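You operate a simulated robot arm through the tools that you are given. There is no shell and no other tool. Be economical: measure what you need, move in short steps, check, and stop when the job is done.

Carry out the task below with a simulated robot arm. There is one attempt and no reset: what you move stays moved.

JOB
Take the purple-banded bottle from the small table top and leave it on the sample table top.

It is judged by the outcome, as a careful person would: the job done as asked, and still so three seconds after it is handed in. It fails if anything else is knocked over, pushed out of place, dropped, spilled or broken.

ROBOT AND FRAMES
A 7-joint arm with a two-finger parallel gripper, fixed in place. Base frame: the origin is at the foot of the arm, x ahead of it, y to its left, z up; the work surface is at about z = 0. Lengths are in m, angles in degrees, forces in N, time in s.
With the tool pointing down near the work surface it reaches from about 0.24 to 0.62 m from the base axis. Its first joint turns from -66.0 to 66.0 degrees. Payload 2.6 kg.
The TCP is the grasp point between the finger pads, 0.03 m short of the fingertips. In the tool frame z runs along the fingers and y along their closing line. The gripper opens to 0.094 m. The fingers are 0.028 m wide and 0.01 m thick; the gripper's body (0.05 by 0.096 m) begins 0.055 m behind the TCP.
Orientation is that of the tool frame in the base frame, as a unit quaternion [w, x, y, z]. With the fingers straight down and closing along the base's y, the tool's x points along the base's -x, its y along +y and its z along -z.

CONTROLS
- The arm moves only by the tool drive_tool. Its argument "plan" is a list of rows, each a list of 7 numbers: the turn, a rotation vector about the base's x, y, z in degrees, then the shift along the base's x, y, z in m, then the finger opening in m, from 0 to 0.094. In form: [[ax, ay, az, tx, ty, tz, gripper], ...]. A call has 1 to 20 rows; each row shifts and turns the commanded pose from where the row before left it. Rows are played at 5 a second. More than 0.05 m and 8.6 degrees between two rows, or a gripper value outside its range, and nothing of the call is played. A pose out of reach is approached as far as the arm can. The call stops where the force on the tool passes 40 N (or 10 N more than at its start, if that is more) or the arm is blocked; 0.2 s more then pass. The fingers move at their own pace (about 0.072 m/s each) and stop on an object; they squeeze with about 26 N. The grip force told is the motor's: it shows also when the fingers shut on nothing. Time passes only in rows, and 0.2 s behind the last, so rows that do not move let the fingers close. It gives the time, the measured TCP pose, the force on the tool (base axes), the opening and the grip force at its end, in the units of the frame above (readings bear some noise).
- Cameras (640 x 400 px; columns grow to the right, rows downward): "scene" is fixed at [0.0166, 0.4275, 0.5492]; the picture's right is [-0.89, -0.46, 0.00], its down [-0.32, 0.63, -0.70] and it looks along [0.32, -0.63, -0.71] (base axes); focal length 246 px, centre (320, 200). "wrist" rides on the gripper at [0.076, 0.014, -0.102] in the tool frame; the picture's right is [-0.18, 0.98, 0.00], its down [-0.75, -0.14, -0.64] and it looks along [-0.63, -0.12, 0.77] (tool axes); focal length 243 px, centre (320, 200). There is no depth. A picture from a camera that has moved, and an enlarged one, comes with that camera's place and axes in the base frame and with its lens.
- get_image(camera): a new picture of that camera. It takes no simulated time.
- zoom(camera, box): a new picture of the part [left, top, right, bottom] of that camera's present view, enlarged. It takes no simulated time.
- job_done(): hands the job in; it is judged then, once.

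Work in short steps. Places have to be worked out from the pictures, the camera data and where the tool is seen: move nearer, look again, correct. Check each grasp and each placing, and mend what went wrong. You have 90 turns and 36 pictures in all, those below and enlarged ones among them. Open the gripper and draw the arm clear of the work before you hand the job in, unless the task says otherwise; then end with one line.

The tools are called after ">>>" by a JSON object that holds its "op" and its "data". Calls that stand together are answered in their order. drive_tool: Moves the arm, as the interface text tells. Its arguments: {"type":"object","properties":{"plan":{"type":"array","items":{"type":"array","items":{"type":"number"}}}},"required":["plan"]} The other tools are called the same way: get_image (camera) takes a picture; zoom (camera, box) takes an enlarged picture of a part of a camera's view; job_done () hands the job in.

At the start:

```text
t: 0.0
eef_pos: [0.4276, -0.0842, 0.3022]
orientation: [0.0, 0.0, 1.0, 0.0]
contact_force: [-0.3, -0.8, 0.8]
grip_width: 0.0941
grip_force: 0.1
```

scene: 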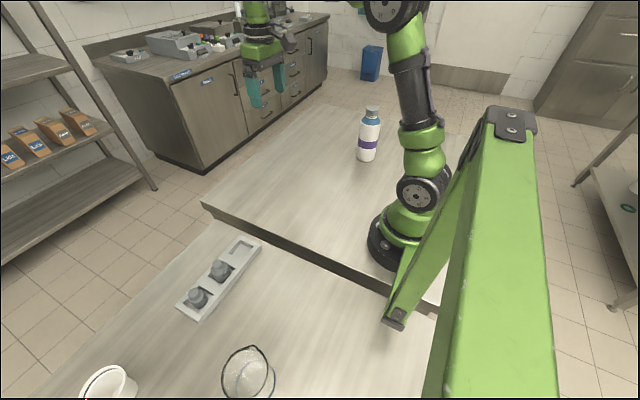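
wrist: 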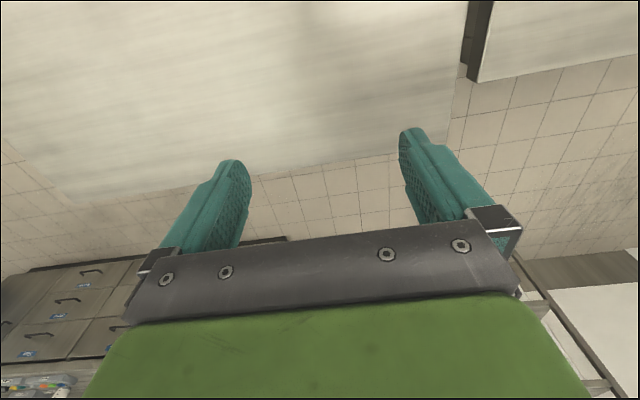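

The bottle stands on the far top, at about (0.21, -0.33) if that top is at z=0. I'll enlarge the boundary between the two tops, and the bottle, to judge heights and sizes.

>>> {"op": "zoom", "data": {"camera": "scene", "box": [300, 80, 460, 180]}}

>>> {"op": "zoom", "data": {"camera": "scene", "box": [40, 180, 440, 400]}}

```text
4.00 times, centred on (380, 130) of scene
camera zoom: at [0.0166, 0.4275, 0.5492], right [-0.89, -0.46, 0.0], down [-0.32, 0.63, -0.7], along [0.32, -0.63, -0.71], focal length 986 px, centre (80, 480)
```

zoom: 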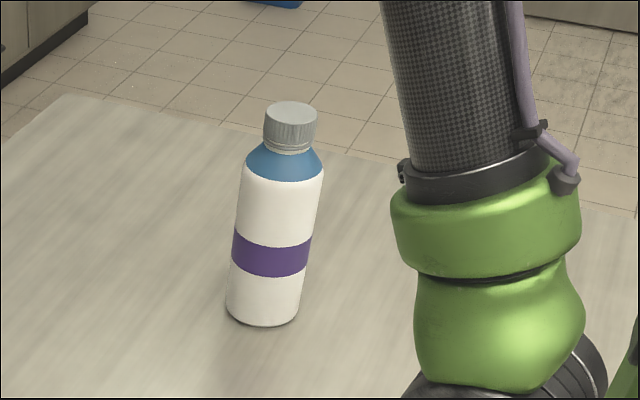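

```text
1.60 times, centred on (240, 290) of scene
camera zoom: at [0.0166, 0.4275, 0.5492], right [-0.89, -0.46, 0.0], down [-0.32, 0.63, -0.7], along [0.32, -0.63, -0.71], focal length 394 px, centre (448, 56)
```

zoom: 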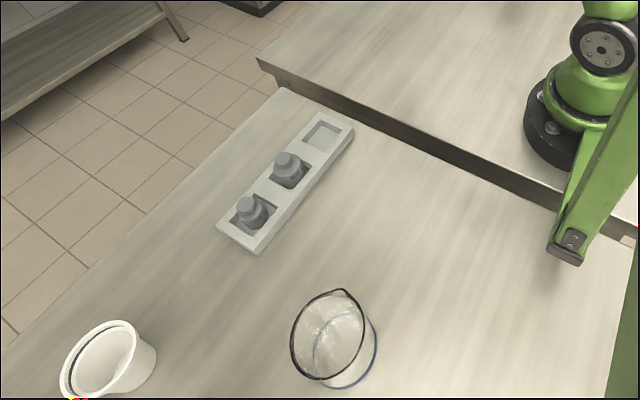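

To settle the two tops' heights, I'll enlarge the wrist view where both corners show, and the same corner region in the scene view.

>>> {"op": "zoom", "data": {"camera": "wrist", "box": [400, 0, 560, 160]}}

>>> {"op": "zoom", "data": {"camera": "scene", "box": [180, 180, 300, 280]}}

>>> {"op": "zoom", "data": {"camera": "scene", "box": [340, 180, 460, 340]}}

```text
2.50 times, centred on (480, 80) of wrist
camera zoom: at [0.3508, -0.0703, 0.404], right [0.18, 0.98, 0.0], down [0.75, -0.14, 0.64], along [0.63, -0.12, -0.77], focal length 606 px, centre (-80, 500)
```

zoom: 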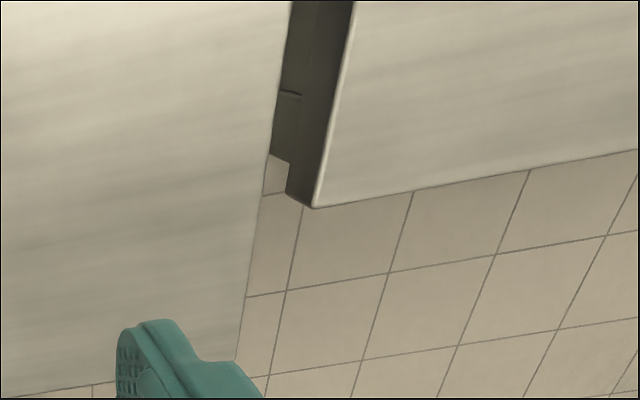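

```text
4.00 times, centred on (240, 230) of scene
camera zoom: at [0.0166, 0.4275, 0.5492], right [-0.89, -0.46, 0.0], down [-0.32, 0.63, -0.7], along [0.32, -0.63, -0.71], focal length 986 px, centre (640, 80)
```

zoom: 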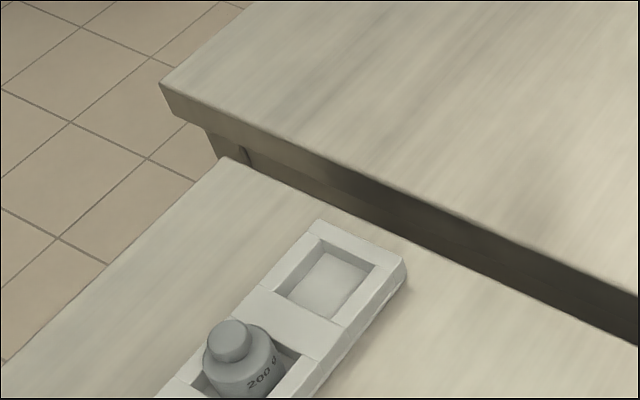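

```text
2.50 times, centred on (400, 260) of scene
camera zoom: at [0.0166, 0.4275, 0.5492], right [-0.89, -0.46, 0.0], down [-0.32, 0.63, -0.7], along [0.32, -0.63, -0.71], focal length 616 px, centre (120, 50)
```

zoom: 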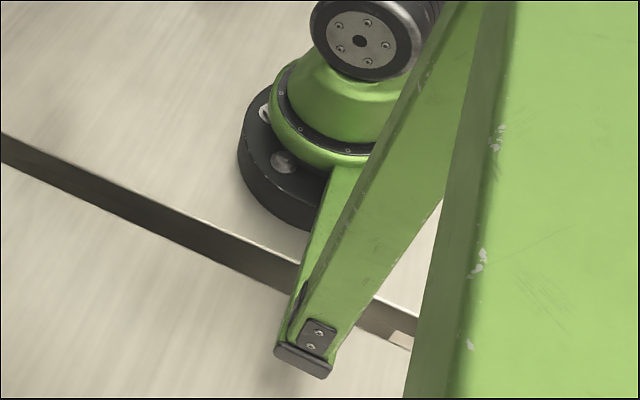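

Triangulating puts both tops at about z=0, with a gap at y≈0.12–0.15. The bottle is near (0.214, -0.35), about 0.19 tall and 0.07 wide. The near top holds the sample rack, so it is the target. I'll move most of the way to the bottle at safe height and look again.

>>> {"op": "drive_tool", "data": {"plan": [[0, 0, -6, -0.0267, -0.0332, 0, 0.094], [0, 0, -6, -0.0267, -0.0332, 0, 0.094], [0, 0, -6, -0.0267, -0.0332, 0, 0.094], [0, 0, -6, -0.0267, -0.0332, 0, 0.094], [0, 0, -6, -0.0267, -0.0332, 0, 0.094], [0, 0, -6, -0.0267, -0.0332, 0, 0.094]]}}

>>> {"op": "get_image", "data": {"camera": "wrist"}}

>>> {"op": "get_image", "data": {"camera": "scene"}}

```text
t: 1.4
eef_pos: [0.2678, -0.2853, 0.3025]
orientation: [0.0, 0.309, 0.951, -0.001]
contact_force: [0.4, 0.1, -0.3]
grip_width: 0.094
grip_force: 0.0
```

```text
28 pictures are left
camera wrist: at [0.2131, -0.2283, 0.4039], right [0.73, 0.69, 0.0], down [0.53, -0.56, 0.64], along [0.44, -0.47, -0.77], focal length 243 px, centre (320, 200)
```

wrist: 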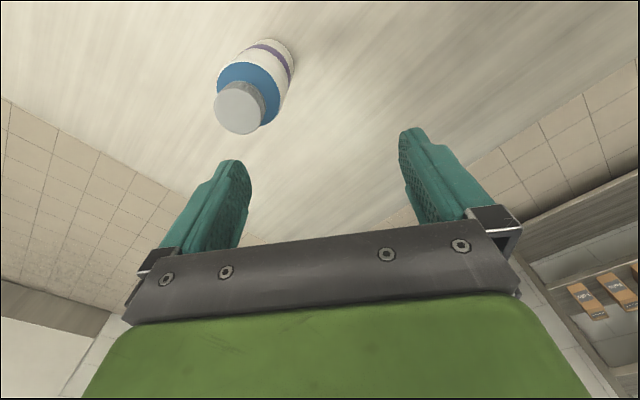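

```text
27 pictures are left
```

scene: 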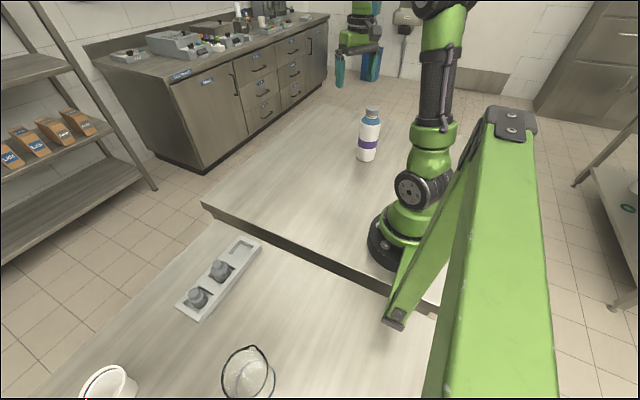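

The wrist and scene rays to the cap cross near (0.213, -0.333, 0.195). I'll move above it and look closer before descending.

>>> {"op": "drive_tool", "data": {"plan": [[0, 0, -6, -0.018, -0.017, 0, 0.094], [0, 0, -6, -0.018, -0.017, 0, 0.094], [0, 0, -6, -0.018, -0.017, 0, 0.094], [0, 0, 0, 0, 0, 0, 0.094]]}}

>>> {"op": "get_image", "data": {"camera": "wrist"}}

>>> {"op": "zoom", "data": {"camera": "scene", "box": [300, 60, 460, 180]}}

```text
t: 2.4
eef_pos: [0.2146, -0.3348, 0.3021]
orientation: [0.001, 0.454, 0.891, -0.001]
contact_force: [-0.1, 0.3, 0.4]
grip_width: 0.0939
grip_force: 0.0
```

```text
26 pictures are left
camera wrist: at [0.1796, -0.2653, 0.4042], right [0.9, 0.43, 0.0], down [0.33, -0.69, 0.64], along [0.28, -0.58, -0.77], focal length 243 px, centre (320, 200)
```

wrist: 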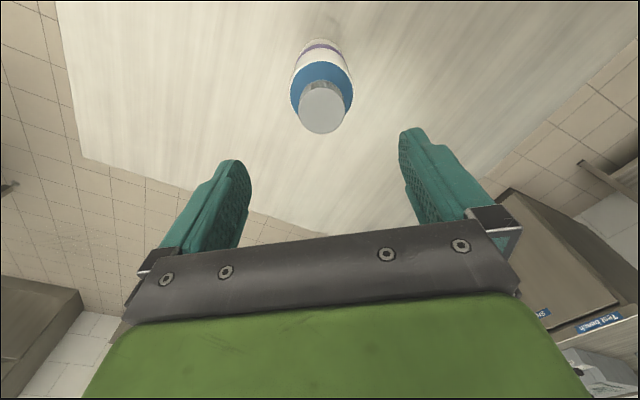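

```text
3.33 times, centred on (380, 120) of scene
camera zoom: at [0.0166, 0.4275, 0.5492], right [-0.89, -0.46, 0.0], down [-0.32, 0.63, -0.7], along [0.32, -0.63, -0.71], focal length 822 px, centre (120, 467)
```

zoom: 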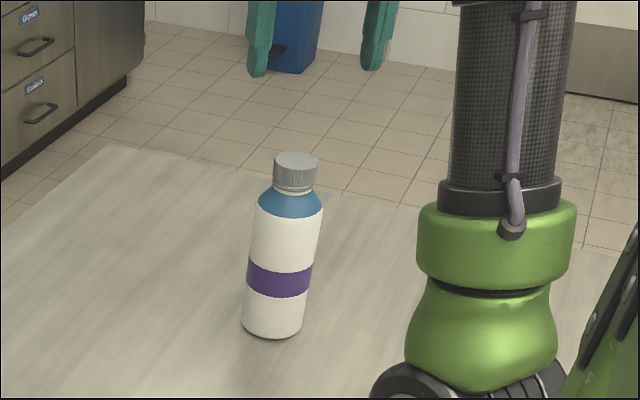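

The cap is confirmed at (0.214, -0.332), body about 0.062 wide, centred between the fingers. I'll descend to z≈0.17 with the fingers astride the bottle and check before going lower.

>>> {"op": "drive_tool", "data": {"plan": [[0, 0, 0, -0.001, 0.003, -0.03, 0.094], [0, 0, 0, 0, 0, -0.03, 0.094], [0, 0, 0, 0, 0, -0.03, 0.094], [0, 0, 0, 0, 0, -0.025, 0.094], [0, 0, 0, 0, 0, -0.017, 0.094], [0, 0, 0, 0, 0, 0, 0.094]]}}

>>> {"op": "get_image", "data": {"camera": "wrist"}}

>>> {"op": "zoom", "data": {"camera": "scene", "box": [300, 60, 460, 180]}}

```text
t: 3.8
eef_pos: [0.2135, -0.3322, 0.1695]
orientation: [0.0, 0.454, 0.891, 0.0]
contact_force: [0.6, 0.1, 0.1]
grip_width: 0.0941
grip_force: 0.0
```

```text
24 pictures are left
camera wrist: at [0.1788, -0.2616, 0.2719], right [0.9, 0.43, 0.0], down [0.33, -0.69, 0.64], along [0.28, -0.58, -0.77], focal length 243 px, centre (320, 200)
```

wrist: 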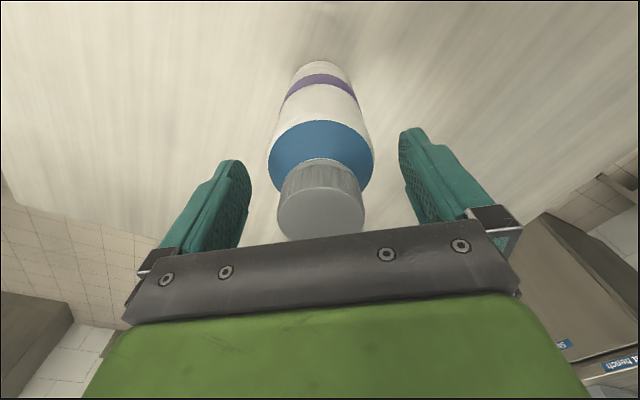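

```text
3.33 times, centred on (380, 120) of scene
camera zoom: at [0.0166, 0.4275, 0.5492], right [-0.89, -0.46, 0.0], down [-0.32, 0.63, -0.7], along [0.32, -0.63, -0.71], focal length 822 px, centre (120, 467)
```

zoom: 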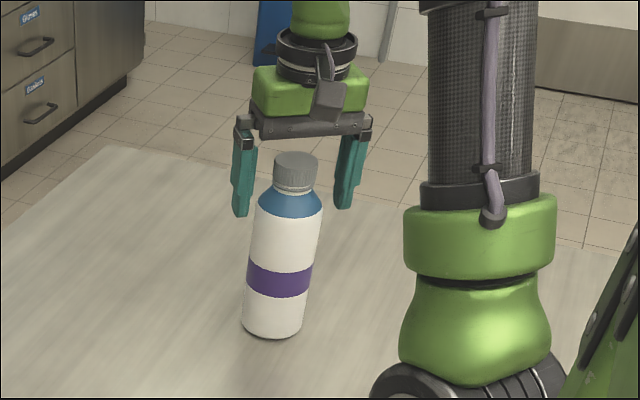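

The bottle is centred between the fingers with the cap top near z≈0.19. I'll lower to z≈0.149 so the pads cover the upper body, then close.

>>> {"op": "drive_tool", "data": {"plan": [[0, 0, 0, 0, 0, -0.01, 0.094], [0, 0, 0, 0, 0, -0.011, 0.094], [0, 0, 0, 0, 0, 0, 0.094], [0, 0, 0, 0, 0, 0, 0.05], [0, 0, 0, 0, 0, 0, 0.05], [0, 0, 0, 0, 0, 0, 0.05], [0, 0, 0, 0, 0, 0, 0.05]]}}

>>> {"op": "get_image", "data": {"camera": "wrist"}}

```text
t: 5.4
eef_pos: [0.2121, -0.3325, 0.149]
orientation: [0.0, 0.455, 0.891, 0.0]
contact_force: [-0.5, -1.0, -0.4]
grip_width: 0.0669
grip_force: 25.5
```

```text
22 pictures are left
camera wrist: at [0.1788, -0.2616, 0.2509], right [0.9, 0.43, 0.0], down [0.33, -0.69, 0.64], along [0.28, -0.58, -0.77], focal length 243 px, centre (320, 200)
```

wrist: 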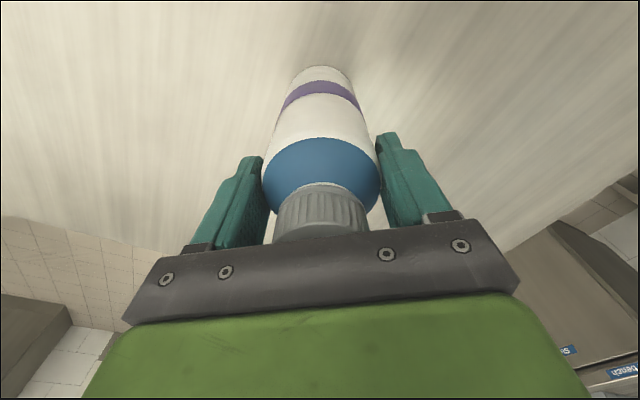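

The fingers hold the bottle at 0.067 opening with full grip force. I'll lift slowly and check it comes along.

>>> {"op": "drive_tool", "data": {"plan": [[0, 0, 0, 0, 0, 0.01, 0.05], [0, 0, 0, 0, 0, 0.015, 0.05], [0, 0, 0, 0, 0, 0.02, 0.05], [0, 0, 0, 0, 0, 0.025, 0.05], [0, 0, 0, 0, 0, 0.025, 0.05], [0, 0, 0, 0, 0, 0.025, 0.05], [0, 0, 0, 0, 0, 0, 0.05]]}}

>>> {"op": "get_image", "data": {"camera": "scene"}}

```text
t: 7.0
eef_pos: [0.2131, -0.3306, 0.2697]
orientation: [0.0, 0.453, 0.892, 0.0]
contact_force: [-0.2, -0.4, -5.1]
grip_width: 0.067
grip_force: 25.7
```

```text
21 pictures are left
```

scene: 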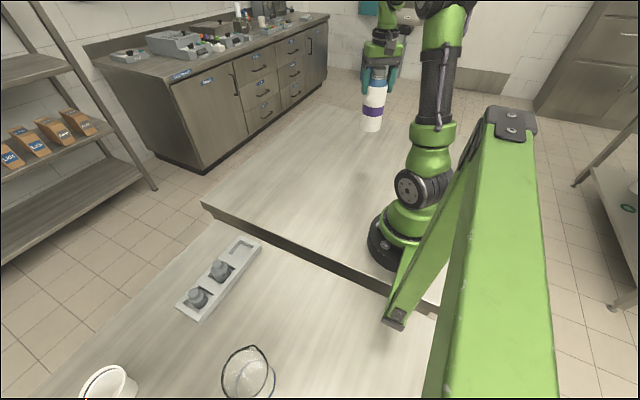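

The bottle is lifted about 0.12 m and weighs about 5 N. The green camera stand's post works out near (-0.04, 0.18), so I'll keep clear of it and place at about (0.225, 0.225), away from rack and beaker. First I swing halfway round on an arc.

>>> {"op": "drive_tool", "data": {"plan": [[0, 0, 3.94, 0.0221, 0.0154, 0, 0.05], [0, 0, 3.94, 0.0212, 0.0168, 0, 0.05], [0, 0, 3.94, 0.0198, 0.0184, 0, 0.05], [0, 0, 3.94, 0.0186, 0.0196, 0, 0.05], [0, 0, 3.94, 0.0172, 0.0208, 0, 0.05], [0, 0, 3.94, 0.0157, 0.022, 0, 0.05], [0, 0, 3.94, 0.0141, 0.0231, 0, 0.05], [0, 0, 3.94, 0.0126, 0.0239, 0, 0.05], [0, 0, 3.94, 0.0109, 0.0247, 0, 0.05], [0, 0, 3.94, 0.0091, 0.0255, 0, 0.05], [0, 0, 3.94, 0.0074, 0.026, 0, 0.05], [0, 0, 3.94, 0.0055, 0.0264, 0, 0.05], [0, 0, 3.94, 0.0038, 0.0267, 0, 0.05], [0, 0, 0, 0, 0, 0, 0.05]]}}

>>> {"op": "get_image", "data": {"camera": "scene"}}

>>> {"op": "get_image", "data": {"camera": "wrist"}}

```text
t: 10.0
eef_pos: [0.3905, -0.0424, 0.2682]
orientation: [0.0, 0.024, 1.0, 0.0]
contact_force: [0.2, -0.8, -5.4]
grip_width: 0.0668
grip_force: 26.1
```

```text
20 pictures are left
```

scene: 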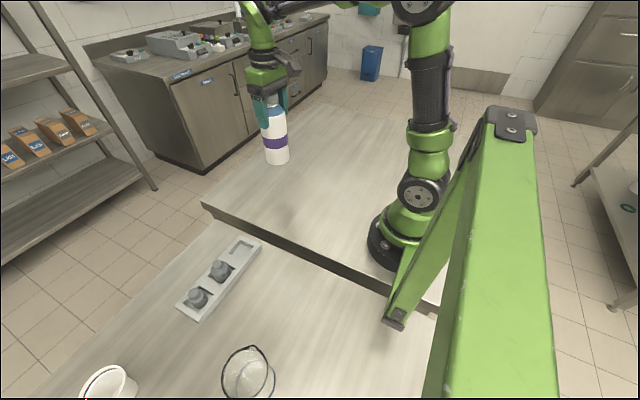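

```text
19 pictures are left
camera wrist: at [0.3138, -0.0248, 0.3708], right [0.23, 0.97, 0.0], down [0.75, -0.18, 0.64], along [0.62, -0.15, -0.77], focal length 243 px, centre (320, 200)
```

wrist: 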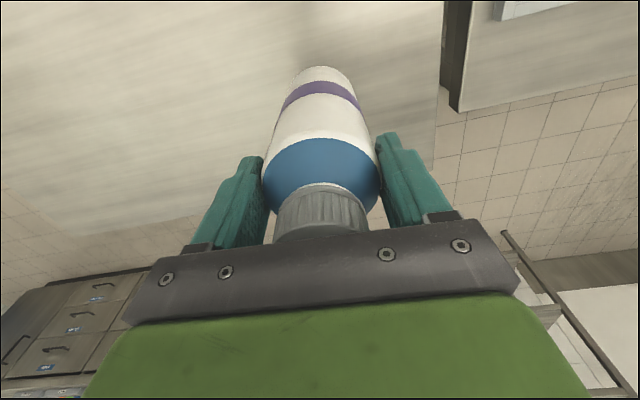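

The grip is steady and the bottle hangs upright. I'll swing the rest of the way, drawing in to above (0.225, 0.225).

>>> {"op": "drive_tool", "data": {"plan": [[0, 0, 4.27, -0.0041, 0.0294, 0, 0.05], [0, 0, 4.27, -0.0064, 0.0285, 0, 0.05], [0, 0, 4.27, -0.0084, 0.0275, 0, 0.05], [0, 0, 4.27, -0.0103, 0.0264, 0, 0.05], [0, 0, 4.27, -0.0121, 0.025, 0, 0.05], [0, 0, 4.27, -0.014, 0.0237, 0, 0.05], [0, 0, 4.27, -0.0154, 0.0221, 0, 0.05], [0, 0, 4.27, -0.0168, 0.0205, 0, 0.05], [0, 0, 4.27, -0.0181, 0.0187, 0, 0.05], [0, 0, 4.27, -0.0191, 0.017, 0, 0.05], [0, 0, 4.27, -0.0201, 0.0152, 0, 0.05], [0, 0, 4.27, -0.0208, 0.0133, 0, 0.05], [0, 0, 0, 0, 0, 0, 0.05]]}}

>>> {"op": "get_image", "data": {"camera": "scene"}}

>>> {"op": "get_image", "data": {"camera": "wrist"}}

```text
t: 12.8
eef_pos: [0.2242, 0.2253, 0.27]
orientation: [-0.001, -0.412, 0.911, 0.0]
contact_force: [-0.2, -0.1, -5.6]
grip_width: 0.067
grip_force: 26.0
```

```text
18 pictures are left
```

scene: 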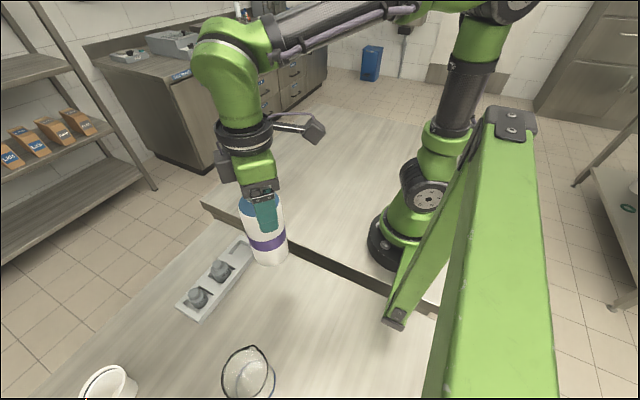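

```text
17 pictures are left
camera wrist: at [0.1627, 0.177, 0.3709], right [-0.62, 0.79, 0.0], down [0.6, 0.47, 0.64], along [0.51, 0.4, -0.77], focal length 243 px, centre (320, 200)
```

wrist: 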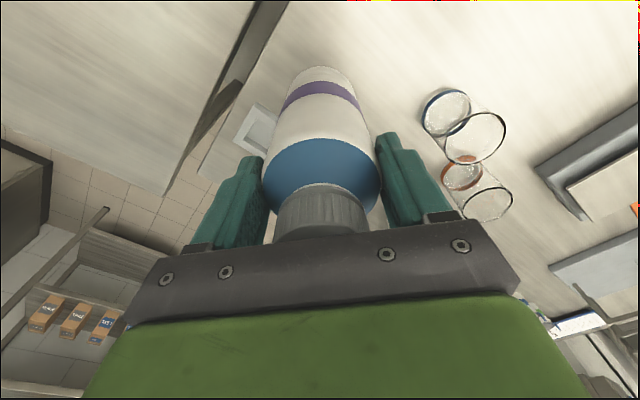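

The spot under the bottle is clear: rack at x>0.32, beakers at about (0.15, 0.41) and (0.20, 0.53). I'll lower to about 1 cm above the expected touchdown height (0.149).

>>> {"op": "drive_tool", "data": {"plan": [[0, 0, 0, 0, 0, -0.025, 0.05], [0, 0, 0, 0, 0, -0.025, 0.05], [0, 0, 0, 0, 0, -0.025, 0.05], [0, 0, 0, 0, 0, -0.02, 0.05], [0, 0, 0, 0, 0, -0.013, 0.05], [0, 0, 0, 0, 0, 0, 0.05]]}}

>>> {"op": "zoom", "data": {"camera": "scene", "box": [180, 180, 400, 340]}}

```text
t: 14.2
eef_pos: [0.2243, 0.2255, 0.1606]
orientation: [0.0, -0.411, 0.912, 0.0]
contact_force: [-0.8, 0.2, -5.1]
grip_width: 0.0672
grip_force: 25.7
```

```text
2.50 times, centred on (290, 260) of scene
camera zoom: at [0.0166, 0.4275, 0.5492], right [-0.89, -0.46, 0.0], down [-0.32, 0.63, -0.7], along [0.32, -0.63, -0.71], focal length 616 px, centre (395, 50)
```

zoom: 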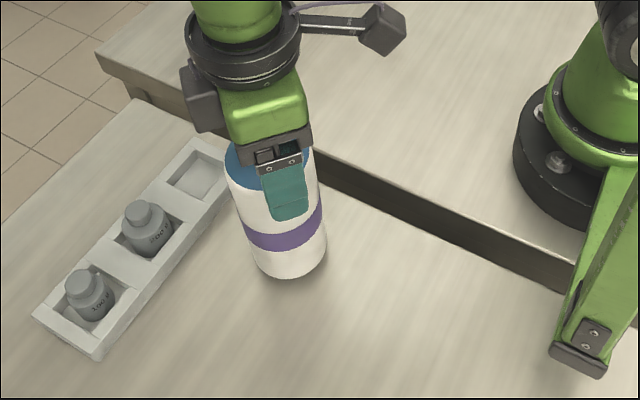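

Clear on all sides and not yet touching. I'll lower in small steps and watch the force.

>>> {"op": "drive_tool", "data": {"plan": [[0, 0, 0, 0, 0, -0.003, 0.05], [0, 0, 0, 0, 0, -0.003, 0.05], [0, 0, 0, 0, 0, -0.002, 0.05], [0, 0, 0, 0, 0, -0.001, 0.05], [0, 0, 0, 0, 0, 0, 0.05]]}}

```text
t: 15.4
eef_pos: [0.2248, 0.2258, 0.1517]
orientation: [0.0, -0.411, 0.912, 0.0]
contact_force: [-1.2, -0.4, -5.1]
grip_width: 0.0669
grip_force: 25.0
```

Still carrying the full 5 N, so no contact yet. I go on by millimetres.

>>> {"op": "drive_tool", "data": {"plan": [[0, 0, 0, 0, 0, -0.001, 0.05], [0, 0, 0, 0, 0, -0.001, 0.05], [0, 0, 0, 0, 0, -0.001, 0.05], [0, 0, 0, 0, 0, 0, 0.05]]}}

```text
t: 16.4
eef_pos: [0.2257, 0.226, 0.1487]
orientation: [-0.001, -0.411, 0.912, 0.0]
contact_force: [-0.7, -1.6, -0.6]
grip_width: 0.0669
grip_force: 25.9
```

The load has gone from 5 N to about 0.6 N, so the bottle is resting on the table. I'll open the fingers slowly.

>>> {"op": "drive_tool", "data": {"plan": [[0, 0, 0, 0, 0, -0.0004, 0.05], [0, 0, 0, 0, 0, 0, 0.068], [0, 0, 0, 0, 0, 0, 0.072], [0, 0, 0, 0, 0, 0, 0.08], [0, 0, 0, 0, 0, 0, 0.094], [0, 0, 0, 0, 0, 0, 0.094]]}}

>>> {"op": "get_image", "data": {"camera": "wrist"}}

```text
t: 17.8
eef_pos: [0.2252, 0.2251, 0.1495]
orientation: [0.0, -0.41, 0.912, 0.001]
contact_force: [-0.3, -0.2, 0.0]
grip_width: 0.094
grip_force: 0.1
```

```text
15 pictures are left
camera wrist: at [0.1633, 0.1773, 0.2506], right [-0.61, 0.79, 0.0], down [0.6, 0.47, 0.64], along [0.51, 0.39, -0.77], focal length 243 px, centre (320, 200)
```

wrist: 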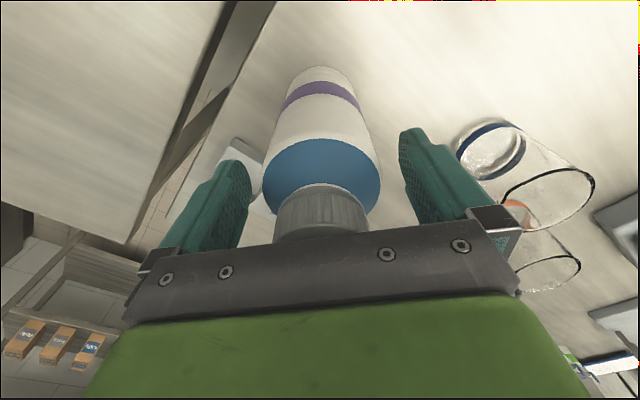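

Both fingers are clear of the bottle, which stands upright. I'll rise straight up past the cap, then swing away.

>>> {"op": "drive_tool", "data": {"plan": [[0, 0, 0, 0, 0, 0.015, 0.094], [0, 0, 0, 0, 0, 0.02, 0.094], [0, 0, 0, 0, 0, 0.03, 0.094], [0, 0, 0, 0, 0, 0.03, 0.094], [0, 0, 0, 0, 0, 0.03, 0.094], [0, 0, 0, 0, 0, 0.025, 0.094], [0, 0, -4.27, 0.0208, -0.0133, 0, 0.094], [0, 0, -4.27, 0.0201, -0.0152, 0, 0.094], [0, 0, -4.27, 0.0191, -0.017, 0, 0.094], [0, 0, -4.27, 0.0181, -0.0187, 0, 0.094], [0, 0, -4.27, 0.0168, -0.0205, 0, 0.094], [0, 0, -4.27, 0.0154, -0.0221, 0, 0.094], [0, 0, -4.27, 0.014, -0.0237, 0, 0.094], [0, 0, -4.27, 0.0121, -0.025, 0, 0.094], [0, 0, -4.27, 0.0103, -0.0264, 0, 0.094], [0, 0, -4.27, 0.0084, -0.0275, 0, 0.094], [0, 0, 0, 0, 0, 0, 0.094]]}}

>>> {"op": "get_image", "data": {"camera": "scene"}}

```text
t: 21.4
eef_pos: [0.3804, 0.0149, 0.2989]
orientation: [0.0, -0.051, 0.999, 0.001]
contact_force: [-0.2, -0.5, 1.3]
grip_width: 0.0942
grip_force: 0.0
```

```text
14 pictures are left
```

scene: 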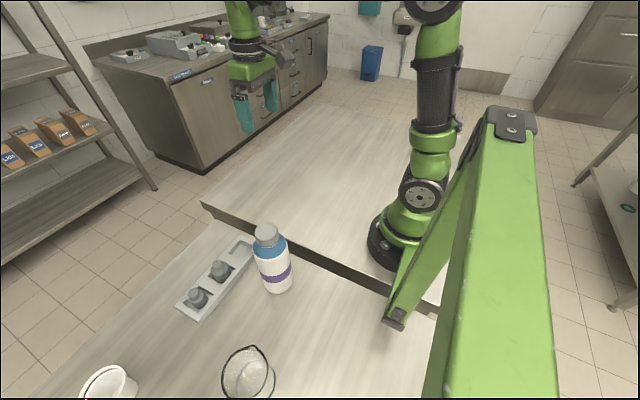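

The bottle stands upright on the near table beside the rack, nothing else has moved, and the arm is clear with the gripper open. I'm handing it in.

>>> {"op": "job_done", "data": {}}

```text
The job is handed in.
```

The purple-banded bottle now stands upright on the sample table top, nothing else was moved, and the arm is clear with the gripper open. I took the near table to be the sample table because it holds the sample rack.
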